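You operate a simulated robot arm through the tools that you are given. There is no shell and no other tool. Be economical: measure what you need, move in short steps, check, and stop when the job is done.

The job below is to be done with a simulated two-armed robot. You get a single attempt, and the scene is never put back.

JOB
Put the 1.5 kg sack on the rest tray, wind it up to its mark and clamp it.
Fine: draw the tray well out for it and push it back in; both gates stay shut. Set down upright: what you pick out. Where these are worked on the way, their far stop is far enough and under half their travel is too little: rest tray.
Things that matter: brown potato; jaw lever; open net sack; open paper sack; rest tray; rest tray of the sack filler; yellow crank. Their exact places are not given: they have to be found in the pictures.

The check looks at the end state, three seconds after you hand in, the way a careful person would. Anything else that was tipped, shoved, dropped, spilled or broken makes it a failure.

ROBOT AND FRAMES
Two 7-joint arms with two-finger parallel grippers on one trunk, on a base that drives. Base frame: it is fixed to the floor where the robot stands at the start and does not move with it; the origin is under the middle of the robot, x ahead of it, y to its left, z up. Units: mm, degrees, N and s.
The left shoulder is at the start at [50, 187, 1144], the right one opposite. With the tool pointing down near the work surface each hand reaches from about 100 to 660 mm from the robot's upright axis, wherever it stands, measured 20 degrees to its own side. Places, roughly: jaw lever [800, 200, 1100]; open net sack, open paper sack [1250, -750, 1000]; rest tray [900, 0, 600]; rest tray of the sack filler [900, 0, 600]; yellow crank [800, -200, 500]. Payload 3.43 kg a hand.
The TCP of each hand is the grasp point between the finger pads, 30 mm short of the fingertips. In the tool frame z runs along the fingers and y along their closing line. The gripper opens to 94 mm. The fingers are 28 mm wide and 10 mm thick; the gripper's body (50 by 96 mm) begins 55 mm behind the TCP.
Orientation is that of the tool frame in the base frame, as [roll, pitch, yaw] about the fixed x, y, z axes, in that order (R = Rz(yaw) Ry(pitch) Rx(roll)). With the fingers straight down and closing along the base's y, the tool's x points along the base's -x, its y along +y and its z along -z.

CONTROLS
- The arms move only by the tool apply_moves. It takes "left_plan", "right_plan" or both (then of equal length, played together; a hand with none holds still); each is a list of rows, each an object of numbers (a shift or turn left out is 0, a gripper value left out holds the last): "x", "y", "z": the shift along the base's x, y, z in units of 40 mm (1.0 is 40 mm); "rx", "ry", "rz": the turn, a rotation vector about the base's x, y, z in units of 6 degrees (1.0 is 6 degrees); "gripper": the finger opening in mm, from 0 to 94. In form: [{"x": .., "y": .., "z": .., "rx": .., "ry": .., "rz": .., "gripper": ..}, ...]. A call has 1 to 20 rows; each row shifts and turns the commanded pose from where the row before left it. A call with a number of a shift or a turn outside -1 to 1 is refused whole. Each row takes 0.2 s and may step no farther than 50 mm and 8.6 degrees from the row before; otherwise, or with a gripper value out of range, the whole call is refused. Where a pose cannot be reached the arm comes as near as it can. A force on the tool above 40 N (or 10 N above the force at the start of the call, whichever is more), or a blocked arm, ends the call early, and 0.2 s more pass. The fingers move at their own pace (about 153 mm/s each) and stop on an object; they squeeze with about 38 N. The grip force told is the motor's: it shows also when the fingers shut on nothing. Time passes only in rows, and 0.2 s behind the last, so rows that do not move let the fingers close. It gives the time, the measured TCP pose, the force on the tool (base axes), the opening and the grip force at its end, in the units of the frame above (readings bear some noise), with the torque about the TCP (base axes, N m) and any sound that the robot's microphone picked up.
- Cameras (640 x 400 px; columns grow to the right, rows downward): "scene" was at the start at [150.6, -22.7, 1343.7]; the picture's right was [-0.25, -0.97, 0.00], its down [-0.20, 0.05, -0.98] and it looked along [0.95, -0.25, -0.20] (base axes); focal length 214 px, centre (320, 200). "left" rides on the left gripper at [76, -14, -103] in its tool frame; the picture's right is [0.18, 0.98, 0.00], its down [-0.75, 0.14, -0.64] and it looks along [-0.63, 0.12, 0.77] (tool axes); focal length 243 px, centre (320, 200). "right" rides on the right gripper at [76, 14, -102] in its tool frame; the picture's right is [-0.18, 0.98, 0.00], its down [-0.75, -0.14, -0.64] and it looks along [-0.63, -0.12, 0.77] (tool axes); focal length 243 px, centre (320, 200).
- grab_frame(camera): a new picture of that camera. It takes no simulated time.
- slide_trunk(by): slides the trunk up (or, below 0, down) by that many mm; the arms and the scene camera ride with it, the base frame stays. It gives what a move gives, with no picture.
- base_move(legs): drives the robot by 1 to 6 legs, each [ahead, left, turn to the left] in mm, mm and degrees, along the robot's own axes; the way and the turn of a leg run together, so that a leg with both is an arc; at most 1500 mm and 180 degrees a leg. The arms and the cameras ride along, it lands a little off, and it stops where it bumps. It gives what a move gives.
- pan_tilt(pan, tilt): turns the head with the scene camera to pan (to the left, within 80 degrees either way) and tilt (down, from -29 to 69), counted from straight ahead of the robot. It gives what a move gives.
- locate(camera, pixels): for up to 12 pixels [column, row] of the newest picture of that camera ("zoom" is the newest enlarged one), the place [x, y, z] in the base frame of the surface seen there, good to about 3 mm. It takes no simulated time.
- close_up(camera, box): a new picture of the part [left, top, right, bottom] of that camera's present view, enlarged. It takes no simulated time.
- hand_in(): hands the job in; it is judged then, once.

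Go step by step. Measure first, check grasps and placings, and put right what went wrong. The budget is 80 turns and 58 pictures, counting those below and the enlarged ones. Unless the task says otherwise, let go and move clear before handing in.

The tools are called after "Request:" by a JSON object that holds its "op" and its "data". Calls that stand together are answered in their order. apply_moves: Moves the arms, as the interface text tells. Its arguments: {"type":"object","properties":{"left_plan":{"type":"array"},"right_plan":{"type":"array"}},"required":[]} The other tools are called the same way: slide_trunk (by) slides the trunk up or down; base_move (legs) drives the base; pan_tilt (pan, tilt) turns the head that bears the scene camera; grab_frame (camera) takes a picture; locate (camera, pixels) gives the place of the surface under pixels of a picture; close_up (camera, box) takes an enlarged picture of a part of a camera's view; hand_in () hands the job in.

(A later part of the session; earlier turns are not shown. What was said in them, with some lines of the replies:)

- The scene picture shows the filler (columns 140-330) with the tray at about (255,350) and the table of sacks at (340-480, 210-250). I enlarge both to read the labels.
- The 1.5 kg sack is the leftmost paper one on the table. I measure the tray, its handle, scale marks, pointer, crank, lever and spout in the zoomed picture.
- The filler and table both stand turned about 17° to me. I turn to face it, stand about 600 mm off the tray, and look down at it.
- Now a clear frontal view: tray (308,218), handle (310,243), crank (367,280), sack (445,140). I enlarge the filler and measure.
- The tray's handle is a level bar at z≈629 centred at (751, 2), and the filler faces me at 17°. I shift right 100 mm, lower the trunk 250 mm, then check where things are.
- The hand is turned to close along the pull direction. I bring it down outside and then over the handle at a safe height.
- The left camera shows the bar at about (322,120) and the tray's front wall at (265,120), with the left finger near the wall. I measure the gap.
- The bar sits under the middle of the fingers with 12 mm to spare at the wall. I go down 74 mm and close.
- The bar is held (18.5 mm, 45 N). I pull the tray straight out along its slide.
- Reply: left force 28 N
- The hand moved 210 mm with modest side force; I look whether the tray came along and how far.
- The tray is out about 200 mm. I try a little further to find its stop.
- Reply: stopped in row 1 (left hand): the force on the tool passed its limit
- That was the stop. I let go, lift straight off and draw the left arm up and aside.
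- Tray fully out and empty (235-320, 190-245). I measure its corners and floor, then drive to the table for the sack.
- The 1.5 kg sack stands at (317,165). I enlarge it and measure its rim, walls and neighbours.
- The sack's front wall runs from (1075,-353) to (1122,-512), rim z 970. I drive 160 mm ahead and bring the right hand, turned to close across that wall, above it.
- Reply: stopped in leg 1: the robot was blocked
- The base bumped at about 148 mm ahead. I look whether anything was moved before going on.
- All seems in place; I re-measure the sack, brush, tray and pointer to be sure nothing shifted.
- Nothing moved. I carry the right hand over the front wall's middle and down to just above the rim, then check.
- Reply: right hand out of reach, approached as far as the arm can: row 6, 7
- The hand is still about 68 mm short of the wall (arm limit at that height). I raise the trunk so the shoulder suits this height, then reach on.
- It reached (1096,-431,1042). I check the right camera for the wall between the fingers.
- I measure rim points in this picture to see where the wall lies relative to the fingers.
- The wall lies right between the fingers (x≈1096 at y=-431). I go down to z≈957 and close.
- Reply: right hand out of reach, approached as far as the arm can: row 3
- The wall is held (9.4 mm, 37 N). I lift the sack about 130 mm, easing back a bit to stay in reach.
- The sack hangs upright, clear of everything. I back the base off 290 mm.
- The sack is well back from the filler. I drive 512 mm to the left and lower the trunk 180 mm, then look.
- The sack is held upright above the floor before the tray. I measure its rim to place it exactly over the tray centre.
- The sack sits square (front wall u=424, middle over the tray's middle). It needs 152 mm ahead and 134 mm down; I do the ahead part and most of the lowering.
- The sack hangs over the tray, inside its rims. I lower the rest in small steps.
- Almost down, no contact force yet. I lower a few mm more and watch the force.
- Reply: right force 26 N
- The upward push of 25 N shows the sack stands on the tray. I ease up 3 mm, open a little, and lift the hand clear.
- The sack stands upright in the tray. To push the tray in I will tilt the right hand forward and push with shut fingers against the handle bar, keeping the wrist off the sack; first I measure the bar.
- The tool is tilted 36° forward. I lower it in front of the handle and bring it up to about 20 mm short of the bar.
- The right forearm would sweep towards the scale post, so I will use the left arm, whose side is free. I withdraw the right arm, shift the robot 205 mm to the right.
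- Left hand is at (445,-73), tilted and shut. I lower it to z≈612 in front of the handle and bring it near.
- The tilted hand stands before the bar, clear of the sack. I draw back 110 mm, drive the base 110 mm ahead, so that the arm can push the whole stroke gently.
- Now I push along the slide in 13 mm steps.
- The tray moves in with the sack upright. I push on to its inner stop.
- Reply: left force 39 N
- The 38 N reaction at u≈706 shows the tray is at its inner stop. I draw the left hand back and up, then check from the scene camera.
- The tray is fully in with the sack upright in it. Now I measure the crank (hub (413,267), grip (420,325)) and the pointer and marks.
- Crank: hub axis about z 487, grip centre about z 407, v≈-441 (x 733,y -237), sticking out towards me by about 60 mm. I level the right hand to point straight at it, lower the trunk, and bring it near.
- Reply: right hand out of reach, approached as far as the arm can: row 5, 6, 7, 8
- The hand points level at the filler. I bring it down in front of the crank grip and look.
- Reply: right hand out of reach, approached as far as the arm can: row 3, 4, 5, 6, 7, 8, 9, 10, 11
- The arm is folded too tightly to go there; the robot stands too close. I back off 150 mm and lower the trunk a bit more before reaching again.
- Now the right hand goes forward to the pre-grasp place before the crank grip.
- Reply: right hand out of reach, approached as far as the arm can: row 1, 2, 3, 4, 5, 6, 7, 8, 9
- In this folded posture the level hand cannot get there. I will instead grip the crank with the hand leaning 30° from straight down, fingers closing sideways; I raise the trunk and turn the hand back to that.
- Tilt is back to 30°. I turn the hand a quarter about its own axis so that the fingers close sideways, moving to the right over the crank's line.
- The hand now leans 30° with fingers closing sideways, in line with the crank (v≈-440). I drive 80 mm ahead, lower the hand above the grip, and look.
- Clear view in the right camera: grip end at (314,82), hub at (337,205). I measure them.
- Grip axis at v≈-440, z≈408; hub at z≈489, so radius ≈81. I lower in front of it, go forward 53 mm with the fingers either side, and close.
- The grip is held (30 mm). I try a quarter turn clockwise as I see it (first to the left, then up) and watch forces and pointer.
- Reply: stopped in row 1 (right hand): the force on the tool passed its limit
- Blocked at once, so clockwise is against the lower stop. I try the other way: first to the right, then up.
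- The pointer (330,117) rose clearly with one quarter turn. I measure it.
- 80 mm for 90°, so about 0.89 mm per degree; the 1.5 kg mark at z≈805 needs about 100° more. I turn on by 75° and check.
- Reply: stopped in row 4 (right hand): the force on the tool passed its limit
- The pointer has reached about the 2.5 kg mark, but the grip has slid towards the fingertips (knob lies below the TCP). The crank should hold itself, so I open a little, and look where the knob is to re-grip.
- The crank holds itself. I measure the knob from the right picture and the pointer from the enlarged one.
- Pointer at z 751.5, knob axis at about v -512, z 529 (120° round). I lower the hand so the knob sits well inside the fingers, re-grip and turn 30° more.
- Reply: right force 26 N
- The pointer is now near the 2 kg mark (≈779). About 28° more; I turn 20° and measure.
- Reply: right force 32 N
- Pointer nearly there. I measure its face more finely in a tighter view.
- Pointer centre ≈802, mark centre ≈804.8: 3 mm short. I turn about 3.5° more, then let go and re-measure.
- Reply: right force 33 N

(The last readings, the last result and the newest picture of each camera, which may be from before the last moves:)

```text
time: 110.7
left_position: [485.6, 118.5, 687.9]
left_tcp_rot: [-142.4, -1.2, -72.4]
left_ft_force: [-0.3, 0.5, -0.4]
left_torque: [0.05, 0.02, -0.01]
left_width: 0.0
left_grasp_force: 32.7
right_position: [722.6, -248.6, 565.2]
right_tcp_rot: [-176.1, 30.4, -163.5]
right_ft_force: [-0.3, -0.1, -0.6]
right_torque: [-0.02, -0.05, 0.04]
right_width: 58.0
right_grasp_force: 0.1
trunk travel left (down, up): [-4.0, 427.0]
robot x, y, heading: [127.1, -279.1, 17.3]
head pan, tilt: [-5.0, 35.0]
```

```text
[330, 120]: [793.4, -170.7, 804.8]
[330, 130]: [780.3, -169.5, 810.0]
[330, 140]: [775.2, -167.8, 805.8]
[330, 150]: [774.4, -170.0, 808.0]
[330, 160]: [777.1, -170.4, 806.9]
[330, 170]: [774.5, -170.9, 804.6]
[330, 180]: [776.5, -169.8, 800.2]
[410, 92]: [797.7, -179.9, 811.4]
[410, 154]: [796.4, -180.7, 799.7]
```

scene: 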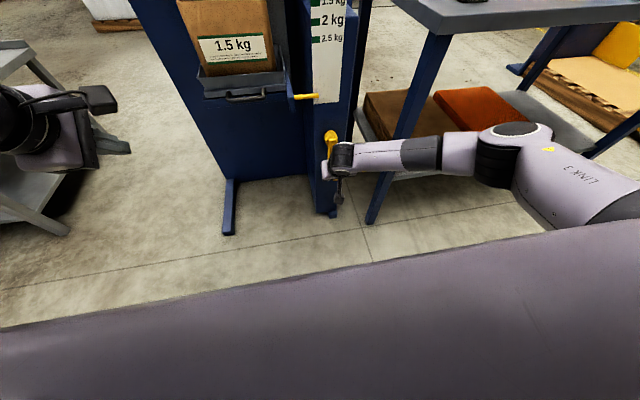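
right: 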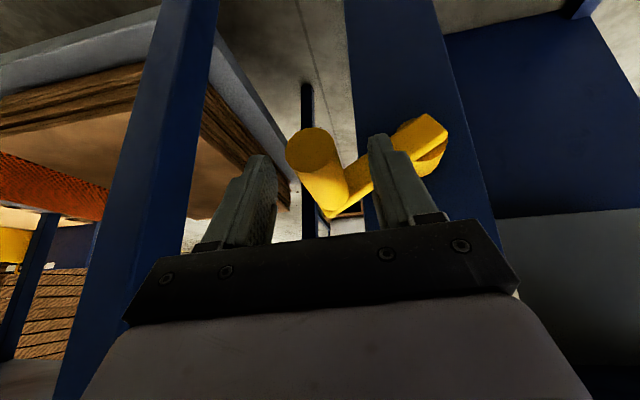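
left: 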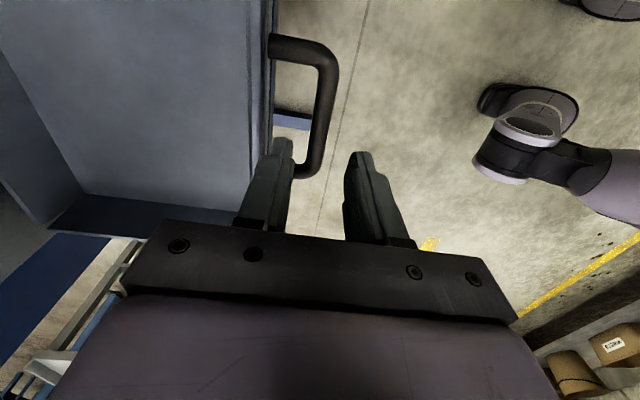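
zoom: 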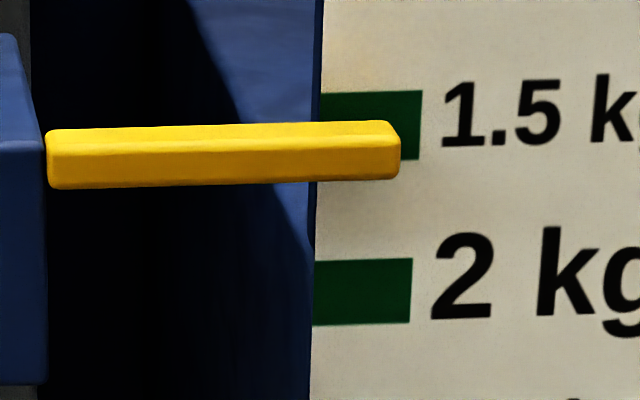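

The pointer stays on the 1.5 kg mark after letting go (centre ≈804.5 against 805). I back the right hand straight out and raise the trunk to see the lever and jaws.

Request:
{"op": "apply_moves", "data": {"right_plan": [{"x": -0.6, "y": -0.18}, {"x": -0.9, "y": -0.27}, {"x": -0.9, "y": -0.27}, {"x": -0.9, "y": -0.27}]}}

Request:
{"op": "slide_trunk", "data": {"by": 300}}

Request:
{"op": "pan_tilt", "data": {"pan": 5, "tilt": 15}}

Request:
{"op": "grab_frame", "data": {"camera": "scene"}}

```text
time: 111.7
left_position: [485.1, 118.7, 686.5]
left_tcp_rot: [-142.4, -1.2, -72.3]
left_ft_force: [-0.7, 0.5, 0.3]
left_torque: [0.0, 0.03, -0.03]
left_width: 0.3
left_grasp_force: 32.7
right_position: [589.7, -288.8, 563.2]
right_tcp_rot: [-176.0, 30.2, -163.5]
right_ft_force: [-0.6, 0.1, -0.1]
right_torque: [-0.01, 0.04, 0.04]
right_width: 58.0
right_grasp_force: 0.1
trunk travel left (down, up): [-4.0, 427.0]
robot x, y, heading: [132.7, -280.3, 17.3]
head pan, tilt: [-5.0, 35.0]
```

```text
time: 114.7
left_position: [484.7, 120.1, 988.2]
left_tcp_rot: [-142.4, -1.2, -72.4]
left_ft_force: [-1.0, 0.2, 0.4]
left_torque: [0.0, 0.0, 0.01]
left_width: 0.0
left_grasp_force: 32.9
right_position: [590.1, -287.8, 864.3]
right_tcp_rot: [-176.0, 30.2, -163.5]
right_ft_force: [-0.6, -0.3, -0.6]
right_torque: [-0.01, 0.01, 0.02]
right_width: 57.9
right_grasp_force: 0.1
trunk travel left (down, up): [-304.0, 127.0]
robot x, y, heading: [128.5, -279.4, 17.0]
head pan, tilt: [-5.0, 35.0]
```

```text
time: 115.6
left_position: [486.9, 119.3, 986.8]
left_tcp_rot: [-142.4, -1.2, -72.3]
left_ft_force: [0.5, 0.0, 0.5]
left_torque: [0.01, 0.03, -0.02]
left_width: 0.0
left_grasp_force: 33.0
right_position: [589.7, -288.2, 864.7]
right_tcp_rot: [-176.0, 30.3, -163.5]
right_ft_force: [0.5, 0.8, 0.2]
right_torque: [-0.02, -0.01, -0.01]
right_width: 58.0
right_grasp_force: 0.0
trunk travel left (down, up): [-304.0, 127.0]
robot x, y, heading: [133.3, -280.4, 17.0]
head pan, tilt: [5.0, 15.0]
```

```text
13 pictures are left
```

scene: 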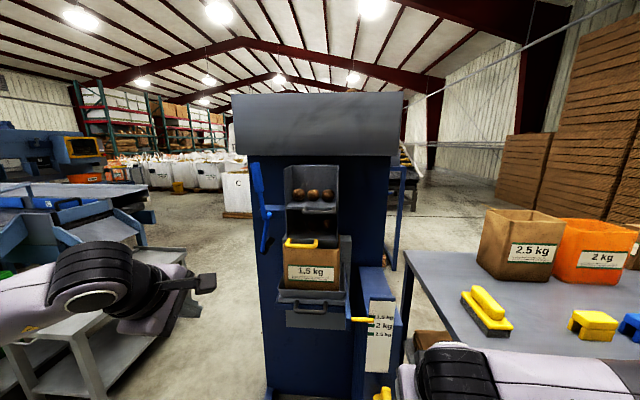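

Request:
{"op": "close_up", "data": {"camera": "scene", "box": [235, 150, 365, 320]}}

```text
2.35 times, centred on (300, 235) of scene
```

zoom: 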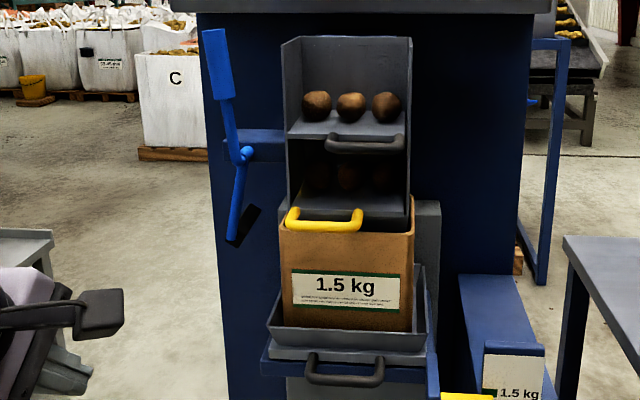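

The lever pivots at about (246,155): blue grip above (218,65), a black pad at the lower end (242,225). I measure its geometry and the sack's.

Request:
{"op": "locate", "data": {"camera": "zoom", "pixels": [[213, 35], [222, 90], [231, 125], [246, 153], [240, 180], [234, 228], [248, 222], [265, 150], [232, 155], [283, 228], [412, 228], [293, 150]]}}

Request:
{"op": "locate", "data": {"camera": "zoom", "pixels": [[205, 60], [230, 60], [215, 90], [235, 240], [254, 208], [325, 224], [290, 222], [300, 60], [300, 195], [290, 190], [225, 150], [275, 140]]}}

```text
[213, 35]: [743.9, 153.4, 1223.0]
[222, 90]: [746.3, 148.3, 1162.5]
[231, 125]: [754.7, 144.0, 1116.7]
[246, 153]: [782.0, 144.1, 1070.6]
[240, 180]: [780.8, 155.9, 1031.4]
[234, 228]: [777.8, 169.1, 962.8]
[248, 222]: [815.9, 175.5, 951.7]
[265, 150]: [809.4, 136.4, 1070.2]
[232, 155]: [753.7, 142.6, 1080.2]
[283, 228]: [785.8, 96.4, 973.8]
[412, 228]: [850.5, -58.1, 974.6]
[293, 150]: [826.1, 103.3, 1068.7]
```

```text
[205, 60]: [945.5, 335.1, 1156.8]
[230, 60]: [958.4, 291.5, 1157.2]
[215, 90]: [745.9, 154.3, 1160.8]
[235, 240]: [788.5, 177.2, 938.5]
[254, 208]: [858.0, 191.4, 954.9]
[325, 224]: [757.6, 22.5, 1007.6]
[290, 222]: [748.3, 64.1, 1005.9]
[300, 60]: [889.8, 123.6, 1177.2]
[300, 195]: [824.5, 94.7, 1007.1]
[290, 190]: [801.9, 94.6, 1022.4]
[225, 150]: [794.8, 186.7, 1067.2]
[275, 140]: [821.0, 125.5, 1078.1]
```

The lever pivots about an axis along the depth at z≈1070; the pad (z≈950, v≈-68) must swing right against the sack, so the blue grip (v≈-72, z≈1190) has to be pushed left. I raise the trunk and drive nearer.

Request:
{"op": "slide_trunk", "data": {"by": 125}}

Request:
{"op": "base_move", "data": {"legs": [[150, 0, 0]]}}

```text
time: 117.1
left_position: [485.7, 119.0, 1113.6]
left_tcp_rot: [-142.5, -1.2, -72.3]
left_ft_force: [0.0, 0.2, -1.0]
left_torque: [0.01, -0.01, -0.03]
left_width: 0.3
left_grasp_force: 33.3
right_position: [591.2, -288.1, 988.2]
right_tcp_rot: [-176.0, 30.3, -163.6]
right_ft_force: [-0.6, -0.4, 0.3]
right_torque: [0.01, -0.01, 0.0]
right_width: 57.9
right_grasp_force: 0.0
trunk travel left (down, up): [-429.0, 2.0]
robot x, y, heading: [131.2, -279.8, 17.2]
head pan, tilt: [5.0, 15.0]
```

```text
time: 118.5
left_position: [629.3, 162.9, 1112.9]
left_tcp_rot: [-142.4, -1.2, -72.4]
left_ft_force: [-0.6, 0.0, -0.4]
left_torque: [0.03, 0.02, 0.0]
left_width: 0.0
left_grasp_force: 32.7
right_position: [732.9, -245.0, 988.0]
right_tcp_rot: [-176.0, 30.2, -163.5]
right_ft_force: [1.8, -0.1, -0.1]
right_torque: [0.01, -0.01, -0.02]
right_width: 58.1
right_grasp_force: 0.2
trunk travel left (down, up): [-429.0, 2.0]
robot x, y, heading: [271.4, -230.8, 17.0]
head pan, tilt: [5.0, 15.0]
```

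I bring the left hand to the right-hand side of the lever's grip at z≈1195 and look before pushing.

Request:
{"op": "apply_moves", "data": {"left_plan": [{"x": 0.186, "y": -0.61, "z": 0.51}, {"x": 0.186, "y": -0.61, "z": 0.51}, {"x": 0.186, "y": -0.61, "z": 0.51}, {"x": 0.186, "y": -0.61, "z": 0.51}, {"x": 0.853, "y": 0.261}, {"x": 0.853, "y": 0.261}, {"x": 0.853, "y": 0.261}]}}

Request:
{"op": "grab_frame", "data": {"camera": "scene"}}

```text
time: 120.1
left_position: [762.3, 95.8, 1193.4]
left_tcp_rot: [-142.4, -1.1, -72.4]
left_ft_force: [0.0, 0.6, -0.1]
left_torque: [-0.01, 0.01, 0.02]
left_width: 0.1
left_grasp_force: 33.0
right_position: [733.6, -243.3, 989.1]
right_tcp_rot: [-176.1, 30.4, -163.5]
right_ft_force: [-0.1, -0.1, 0.2]
right_torque: [-0.02, -0.02, 0.0]
right_width: 58.1
right_grasp_force: 0.0
trunk travel left (down, up): [-429.0, 2.0]
robot x, y, heading: [275.1, -237.6, 17.3]
head pan, tilt: [5.0, 15.0]
```

```text
11 pictures are left
```

scene: 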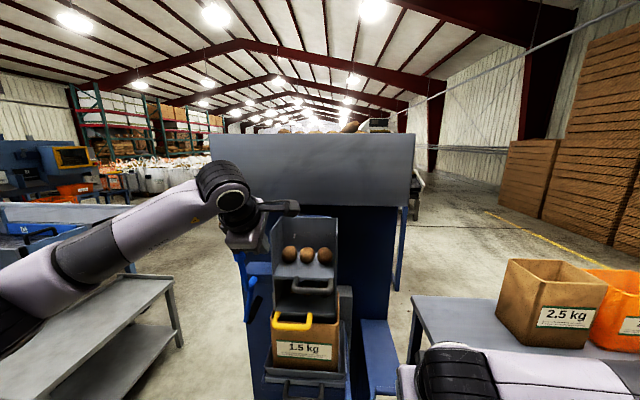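

The fingers stand to the right of the grip. I push left along the lever's arc until it stops.

Request:
{"op": "apply_moves", "data": {"left_plan": [{"x": -0.088, "y": 0.287}, {"x": -0.088, "y": 0.287}, {"x": -0.088, "y": 0.287, "z": -0.05}, {"x": -0.088, "y": 0.287, "z": -0.08}, {"x": -0.088, "y": 0.287, "z": -0.1}, {"x": -0.088, "y": 0.287, "z": -0.12}, {"x": -0.088, "y": 0.287, "z": -0.15}, {"x": -0.088, "y": 0.287, "z": -0.18}, {"x": -0.088, "y": 0.287, "z": -0.2}]}}

Request:
{"op": "close_up", "data": {"camera": "scene", "box": [190, 180, 360, 390]}}

```text
time: 121.9
left_position: [736.3, 171.4, 1176.9]
left_tcp_rot: [-140.8, -2.5, -74.6]
left_ft_force: [-1.3, -16.5, 8.6]
left_torque: [-0.33, -0.06, -0.1]
left_width: 0.1
left_grasp_force: 32.8
right_position: [732.0, -246.2, 990.4]
right_tcp_rot: [-176.0, 30.4, -163.5]
right_ft_force: [0.0, 1.5, 0.3]
right_torque: [-0.01, 0.01, 0.0]
right_width: 57.8
right_grasp_force: 0.1
trunk travel left (down, up): [-429.0, 2.0]
robot x, y, heading: [276.1, -234.1, 17.1]
head pan, tilt: [5.0, 15.0]
stopped in row 9 (left hand): the force on the tool passed its limit (the readings are from after the stop); the commanded pose is now the measured one
```

```text
1.90 times, centred on (275, 285) of scene
```

zoom: 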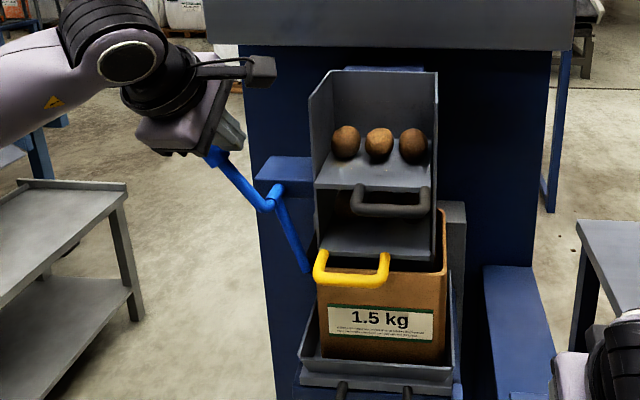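

The lever has swung over and its lower end (303,268) now lies by the sack's left wall. I press once more along the lever's arc (left and down) to be sure it is home, and measure.

Request:
{"op": "locate", "data": {"camera": "zoom", "pixels": [[303, 266], [285, 220], [272, 200], [240, 178], [318, 285], [445, 270], [310, 262], [352, 270]]}}

Request:
{"op": "apply_moves", "data": {"left_plan": [{"x": -0.05, "y": 0.16, "z": -0.12}, {"x": -0.05, "y": 0.16, "z": -0.12}, {"x": -0.05, "y": 0.16, "z": -0.12}, {"x": -0.05, "y": 0.16, "z": -0.12}]}}

Request:
{"op": "close_up", "data": {"camera": "scene", "box": [190, 180, 360, 390]}}

```text
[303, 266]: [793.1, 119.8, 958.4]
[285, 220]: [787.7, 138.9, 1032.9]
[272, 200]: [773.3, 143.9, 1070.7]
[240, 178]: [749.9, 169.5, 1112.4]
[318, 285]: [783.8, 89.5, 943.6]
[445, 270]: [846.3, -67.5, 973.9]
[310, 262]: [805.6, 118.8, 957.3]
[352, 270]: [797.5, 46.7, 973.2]
```

```text
time: 122.4
left_position: [736.4, 170.3, 1176.3]
left_tcp_rot: [-139.9, -3.0, -75.9]
left_ft_force: [-2.9, -13.6, 8.3]
left_torque: [-0.25, 0.03, -0.06]
left_width: 0.2
left_grasp_force: 33.0
right_position: [733.0, -247.9, 989.9]
right_tcp_rot: [-176.1, 30.4, -163.7]
right_ft_force: [0.3, -0.2, 0.7]
right_torque: [-0.02, -0.02, -0.02]
right_width: 58.0
right_grasp_force: 0.0
trunk travel left (down, up): [-429.0, 2.0]
robot x, y, heading: [276.4, -236.6, 17.0]
head pan, tilt: [5.0, 15.0]
stopped in row 2 (left hand): the force on the tool passed its limit (the readings are from after the stop); the commanded pose is now the measured one
```

```text
1.90 times, centred on (275, 285) of scene
```

zoom: 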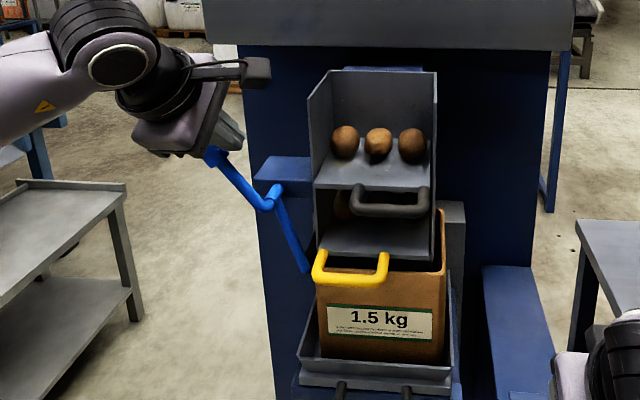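

It is firmly stopped (over 40 N). I take the left hand away to the right and back, then look whether the lever stays and the pad sits on the sack.

Request:
{"op": "apply_moves", "data": {"left_plan": [{"x": 0.12, "y": -0.38}, {"x": 0.12, "y": -0.38}, {"x": 0.06, "y": -0.19}, {"x": -0.85, "y": -0.26}, {"x": -0.85, "y": -0.26}, {"x": -0.85, "y": -0.26}, {"x": -0.85, "y": -0.26}]}}

Request:
{"op": "close_up", "data": {"camera": "scene", "box": [210, 220, 330, 330]}}

```text
time: 124.0
left_position: [612.4, 98.8, 1173.6]
left_tcp_rot: [-140.3, -2.7, -75.1]
left_ft_force: [-0.8, -0.7, 0.3]
left_torque: [-0.02, 0.0, -0.01]
left_width: 0.0
left_grasp_force: 33.2
right_position: [733.8, -247.1, 989.1]
right_tcp_rot: [-176.0, 30.3, -163.6]
right_ft_force: [-0.8, 0.0, -0.3]
right_torque: [-0.02, 0.02, 0.03]
right_width: 57.9
right_grasp_force: 0.0
trunk travel left (down, up): [-429.0, 2.0]
robot x, y, heading: [278.4, -236.5, 16.9]
head pan, tilt: [5.0, 15.0]
```

```text
3.64 times, centred on (270, 275) of scene
```

zoom: 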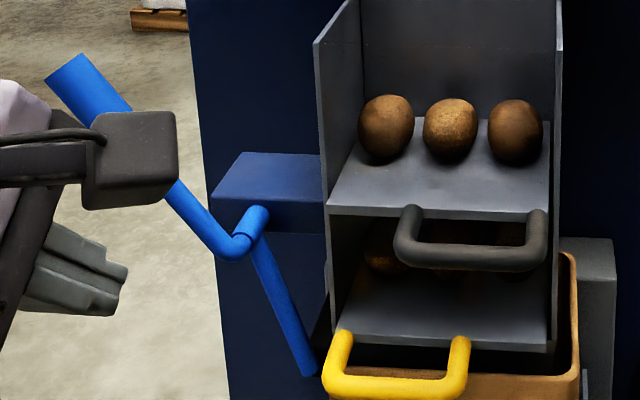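

Request:
{"op": "locate", "data": {"camera": "zoom", "pixels": [[318, 330], [322, 320], [316, 345], [324, 310], [306, 368], [322, 385], [335, 300], [80, 75], [130, 105], [255, 215], [575, 265]]}}

Request:
{"op": "apply_moves", "data": {"left_plan": [{"x": -0.85, "y": -0.26}, {"x": -0.85, "y": -0.26}, {"x": -0.3, "y": 0.9}, {"x": -0.3, "y": 0.9}, {"x": -0.3, "y": 0.9}, {"x": -0.3, "y": 0.9}]}}

Request:
{"op": "close_up", "data": {"camera": "scene", "box": [265, 280, 355, 370]}}

```text
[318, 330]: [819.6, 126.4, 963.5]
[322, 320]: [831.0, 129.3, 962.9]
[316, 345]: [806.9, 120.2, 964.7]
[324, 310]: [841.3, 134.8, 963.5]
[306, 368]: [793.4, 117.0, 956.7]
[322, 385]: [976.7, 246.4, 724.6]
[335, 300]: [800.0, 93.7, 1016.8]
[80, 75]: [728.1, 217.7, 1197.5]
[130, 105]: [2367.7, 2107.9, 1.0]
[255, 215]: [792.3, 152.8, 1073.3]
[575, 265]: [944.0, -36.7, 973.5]
```

```text
time: 125.4
left_position: [506.7, 221.6, 1179.5]
left_tcp_rot: [-140.3, -2.7, -75.2]
left_ft_force: [-0.5, -0.3, 0.4]
left_torque: [0.02, 0.02, 0.02]
left_width: 0.0
left_grasp_force: 33.3
left hand out of reach, approached as far as the arm can: row 2
right_position: [733.0, -246.4, 989.2]
right_tcp_rot: [-175.9, 30.3, -163.7]
right_ft_force: [-0.2, 0.1, -0.9]
right_torque: [0.01, -0.01, -0.01]
right_width: 58.2
right_grasp_force: 0.1
trunk travel left (down, up): [-429.0, 2.0]
robot x, y, heading: [271.1, -234.8, 17.2]
head pan, tilt: [5.0, 15.0]
```

```text
4.44 times, centred on (310, 325) of scene
```

zoom: 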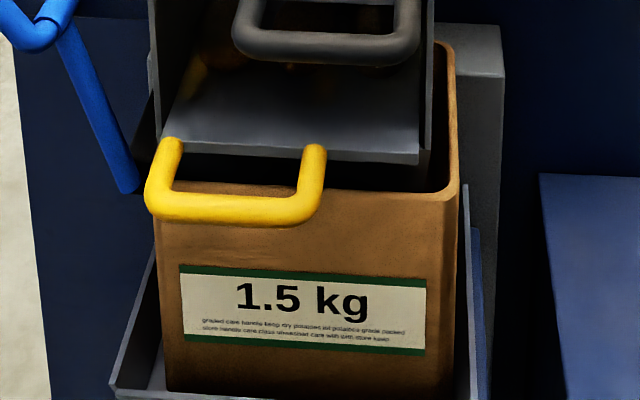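

The lever stays over, but I want to know the gap between pad and sack wall; I enlarge that spot.

Request:
{"op": "close_up", "data": {"camera": "scene", "box": [284, 290, 316, 330]}}

```text
10.00 times, centred on (300, 310) of scene
```

zoom: 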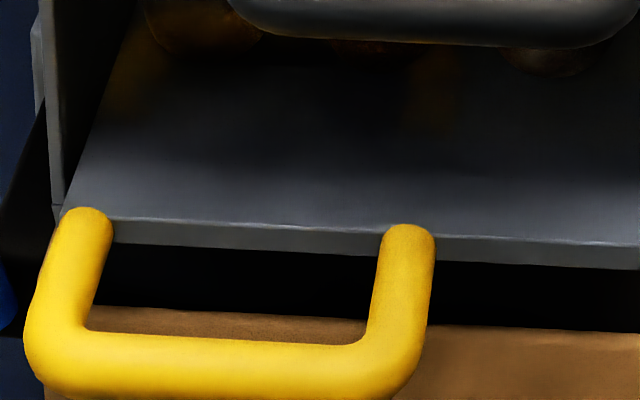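

Request:
{"op": "locate", "data": {"camera": "zoom", "pixels": [[10, 240], [25, 250], [35, 240], [45, 200], [30, 270], [10, 310], [40, 150], [50, 393], [120, 315], [42, 210], [20, 200], [20, 290]]}}

```text
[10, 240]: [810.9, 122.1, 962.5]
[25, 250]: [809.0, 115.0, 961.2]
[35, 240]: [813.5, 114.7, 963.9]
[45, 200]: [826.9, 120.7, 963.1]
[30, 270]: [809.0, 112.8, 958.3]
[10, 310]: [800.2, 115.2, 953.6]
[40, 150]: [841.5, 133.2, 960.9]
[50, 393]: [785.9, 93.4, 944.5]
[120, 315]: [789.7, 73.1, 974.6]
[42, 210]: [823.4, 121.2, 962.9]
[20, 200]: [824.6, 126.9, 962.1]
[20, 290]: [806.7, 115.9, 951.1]
```

The pad's top reaches to at least v≈-129 and further behind the handle, with the sack wall at v≈-140: it is pressed up to the sack. I back the robot off clear and make a final check.

Request:
{"op": "base_move", "data": {"legs": [[-300, 0, 0]]}}

Request:
{"op": "pan_tilt", "data": {"pan": 5, "tilt": 25}}

Request:
{"op": "grab_frame", "data": {"camera": "scene"}}

Request:
{"op": "close_up", "data": {"camera": "scene", "box": [240, 130, 420, 290]}}

```text
time: 127.5
left_position: [220.1, 136.3, 1178.9]
left_tcp_rot: [-140.3, -2.7, -75.0]
left_ft_force: [-0.4, -0.5, 0.1]
left_torque: [-0.03, 0.02, 0.0]
left_width: 0.5
left_grasp_force: 33.1
right_position: [448.8, -332.1, 989.1]
right_tcp_rot: [-176.0, 30.3, -163.5]
right_ft_force: [-0.5, 0.2, 0.0]
right_torque: [0.04, -0.02, 0.01]
right_width: 58.0
right_grasp_force: 0.0
trunk travel left (down, up): [-429.0, 2.0]
robot x, y, heading: [-10.1, -321.6, 17.2]
head pan, tilt: [5.0, 15.0]
```

```text
time: 128.2
left_position: [219.3, 136.1, 1179.5]
left_tcp_rot: [-140.3, -2.7, -75.0]
left_ft_force: [0.1, 0.6, -0.6]
left_torque: [0.01, 0.0, -0.01]
left_width: 0.2
left_grasp_force: 32.9
right_position: [448.4, -333.0, 989.1]
right_tcp_rot: [-176.0, 30.3, -163.4]
right_ft_force: [0.5, -0.2, 0.0]
right_torque: [-0.02, 0.02, 0.03]
right_width: 57.9
right_grasp_force: 0.1
trunk travel left (down, up): [-429.0, 2.0]
robot x, y, heading: [-8.8, -324.9, 17.2]
head pan, tilt: [5.0, 25.0]
```

```text
5 pictures are left
```

scene: 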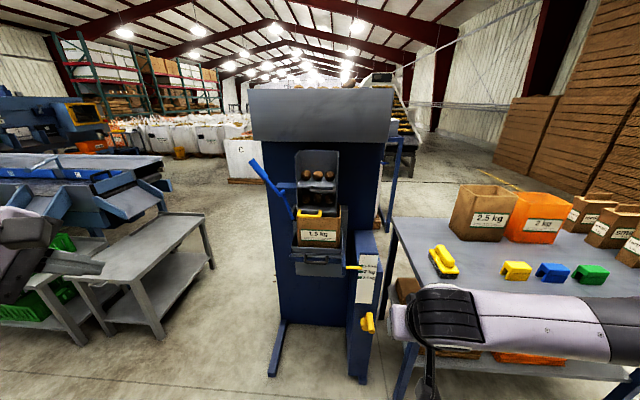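

```text
2.50 times, centred on (330, 210) of scene
```

zoom: 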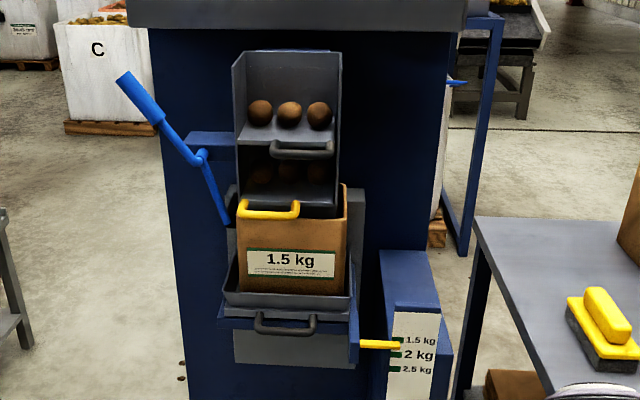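

Request:
{"op": "close_up", "data": {"camera": "scene", "box": [336, 255, 388, 290]}}

```text
11.43 times, centred on (362, 272) of scene
5 turns are left
```

zoom: 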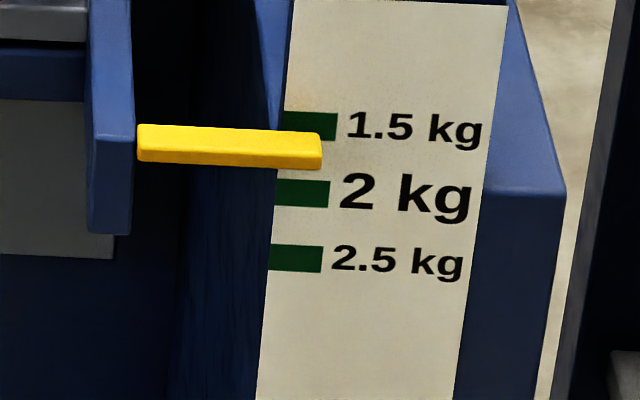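

Request:
{"op": "locate", "data": {"camera": "zoom", "pixels": [[290, 135], [290, 142], [290, 150], [290, 158], [290, 164], [330, 115], [330, 126], [330, 138], [320, 182], [320, 205]]}}

```text
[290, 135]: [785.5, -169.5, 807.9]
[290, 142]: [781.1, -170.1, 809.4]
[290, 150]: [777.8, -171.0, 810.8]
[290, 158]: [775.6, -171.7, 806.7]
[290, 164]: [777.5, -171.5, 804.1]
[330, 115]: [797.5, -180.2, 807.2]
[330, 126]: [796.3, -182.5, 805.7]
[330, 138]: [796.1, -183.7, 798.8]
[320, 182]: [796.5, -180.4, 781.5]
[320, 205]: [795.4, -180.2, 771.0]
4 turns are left
```

The pointer centre (≈805–806) sits on the 1.5 kg mark (≈804), the sack is upright under the spout, the lever is closed on it, both gates are shut and nothing else has moved. I hand in.

Request:
{"op": "hand_in", "data": {}}

```text
The job is handed in.
```

I put the 1.5 kg sack upright on the rest tray, pushed the tray back in and wound it up to the 1.5 kg mark. I then swung the jaw lever over to clamp it, and I have handed the job in.

- **Mark:** the pointer is within about 2 mm of the centre of the 1.5 kg mark.
- **Clamp:** the lever went to a firm stop and stayed there. The gate handle hid the jaw pad's face, so I couldn't see it touch the sack.
- **Gates:** both looked shut in the last pictures.
- **Bump:** driving up to the table, the base was blocked once. I saw nothing moved when I re-measured right after.
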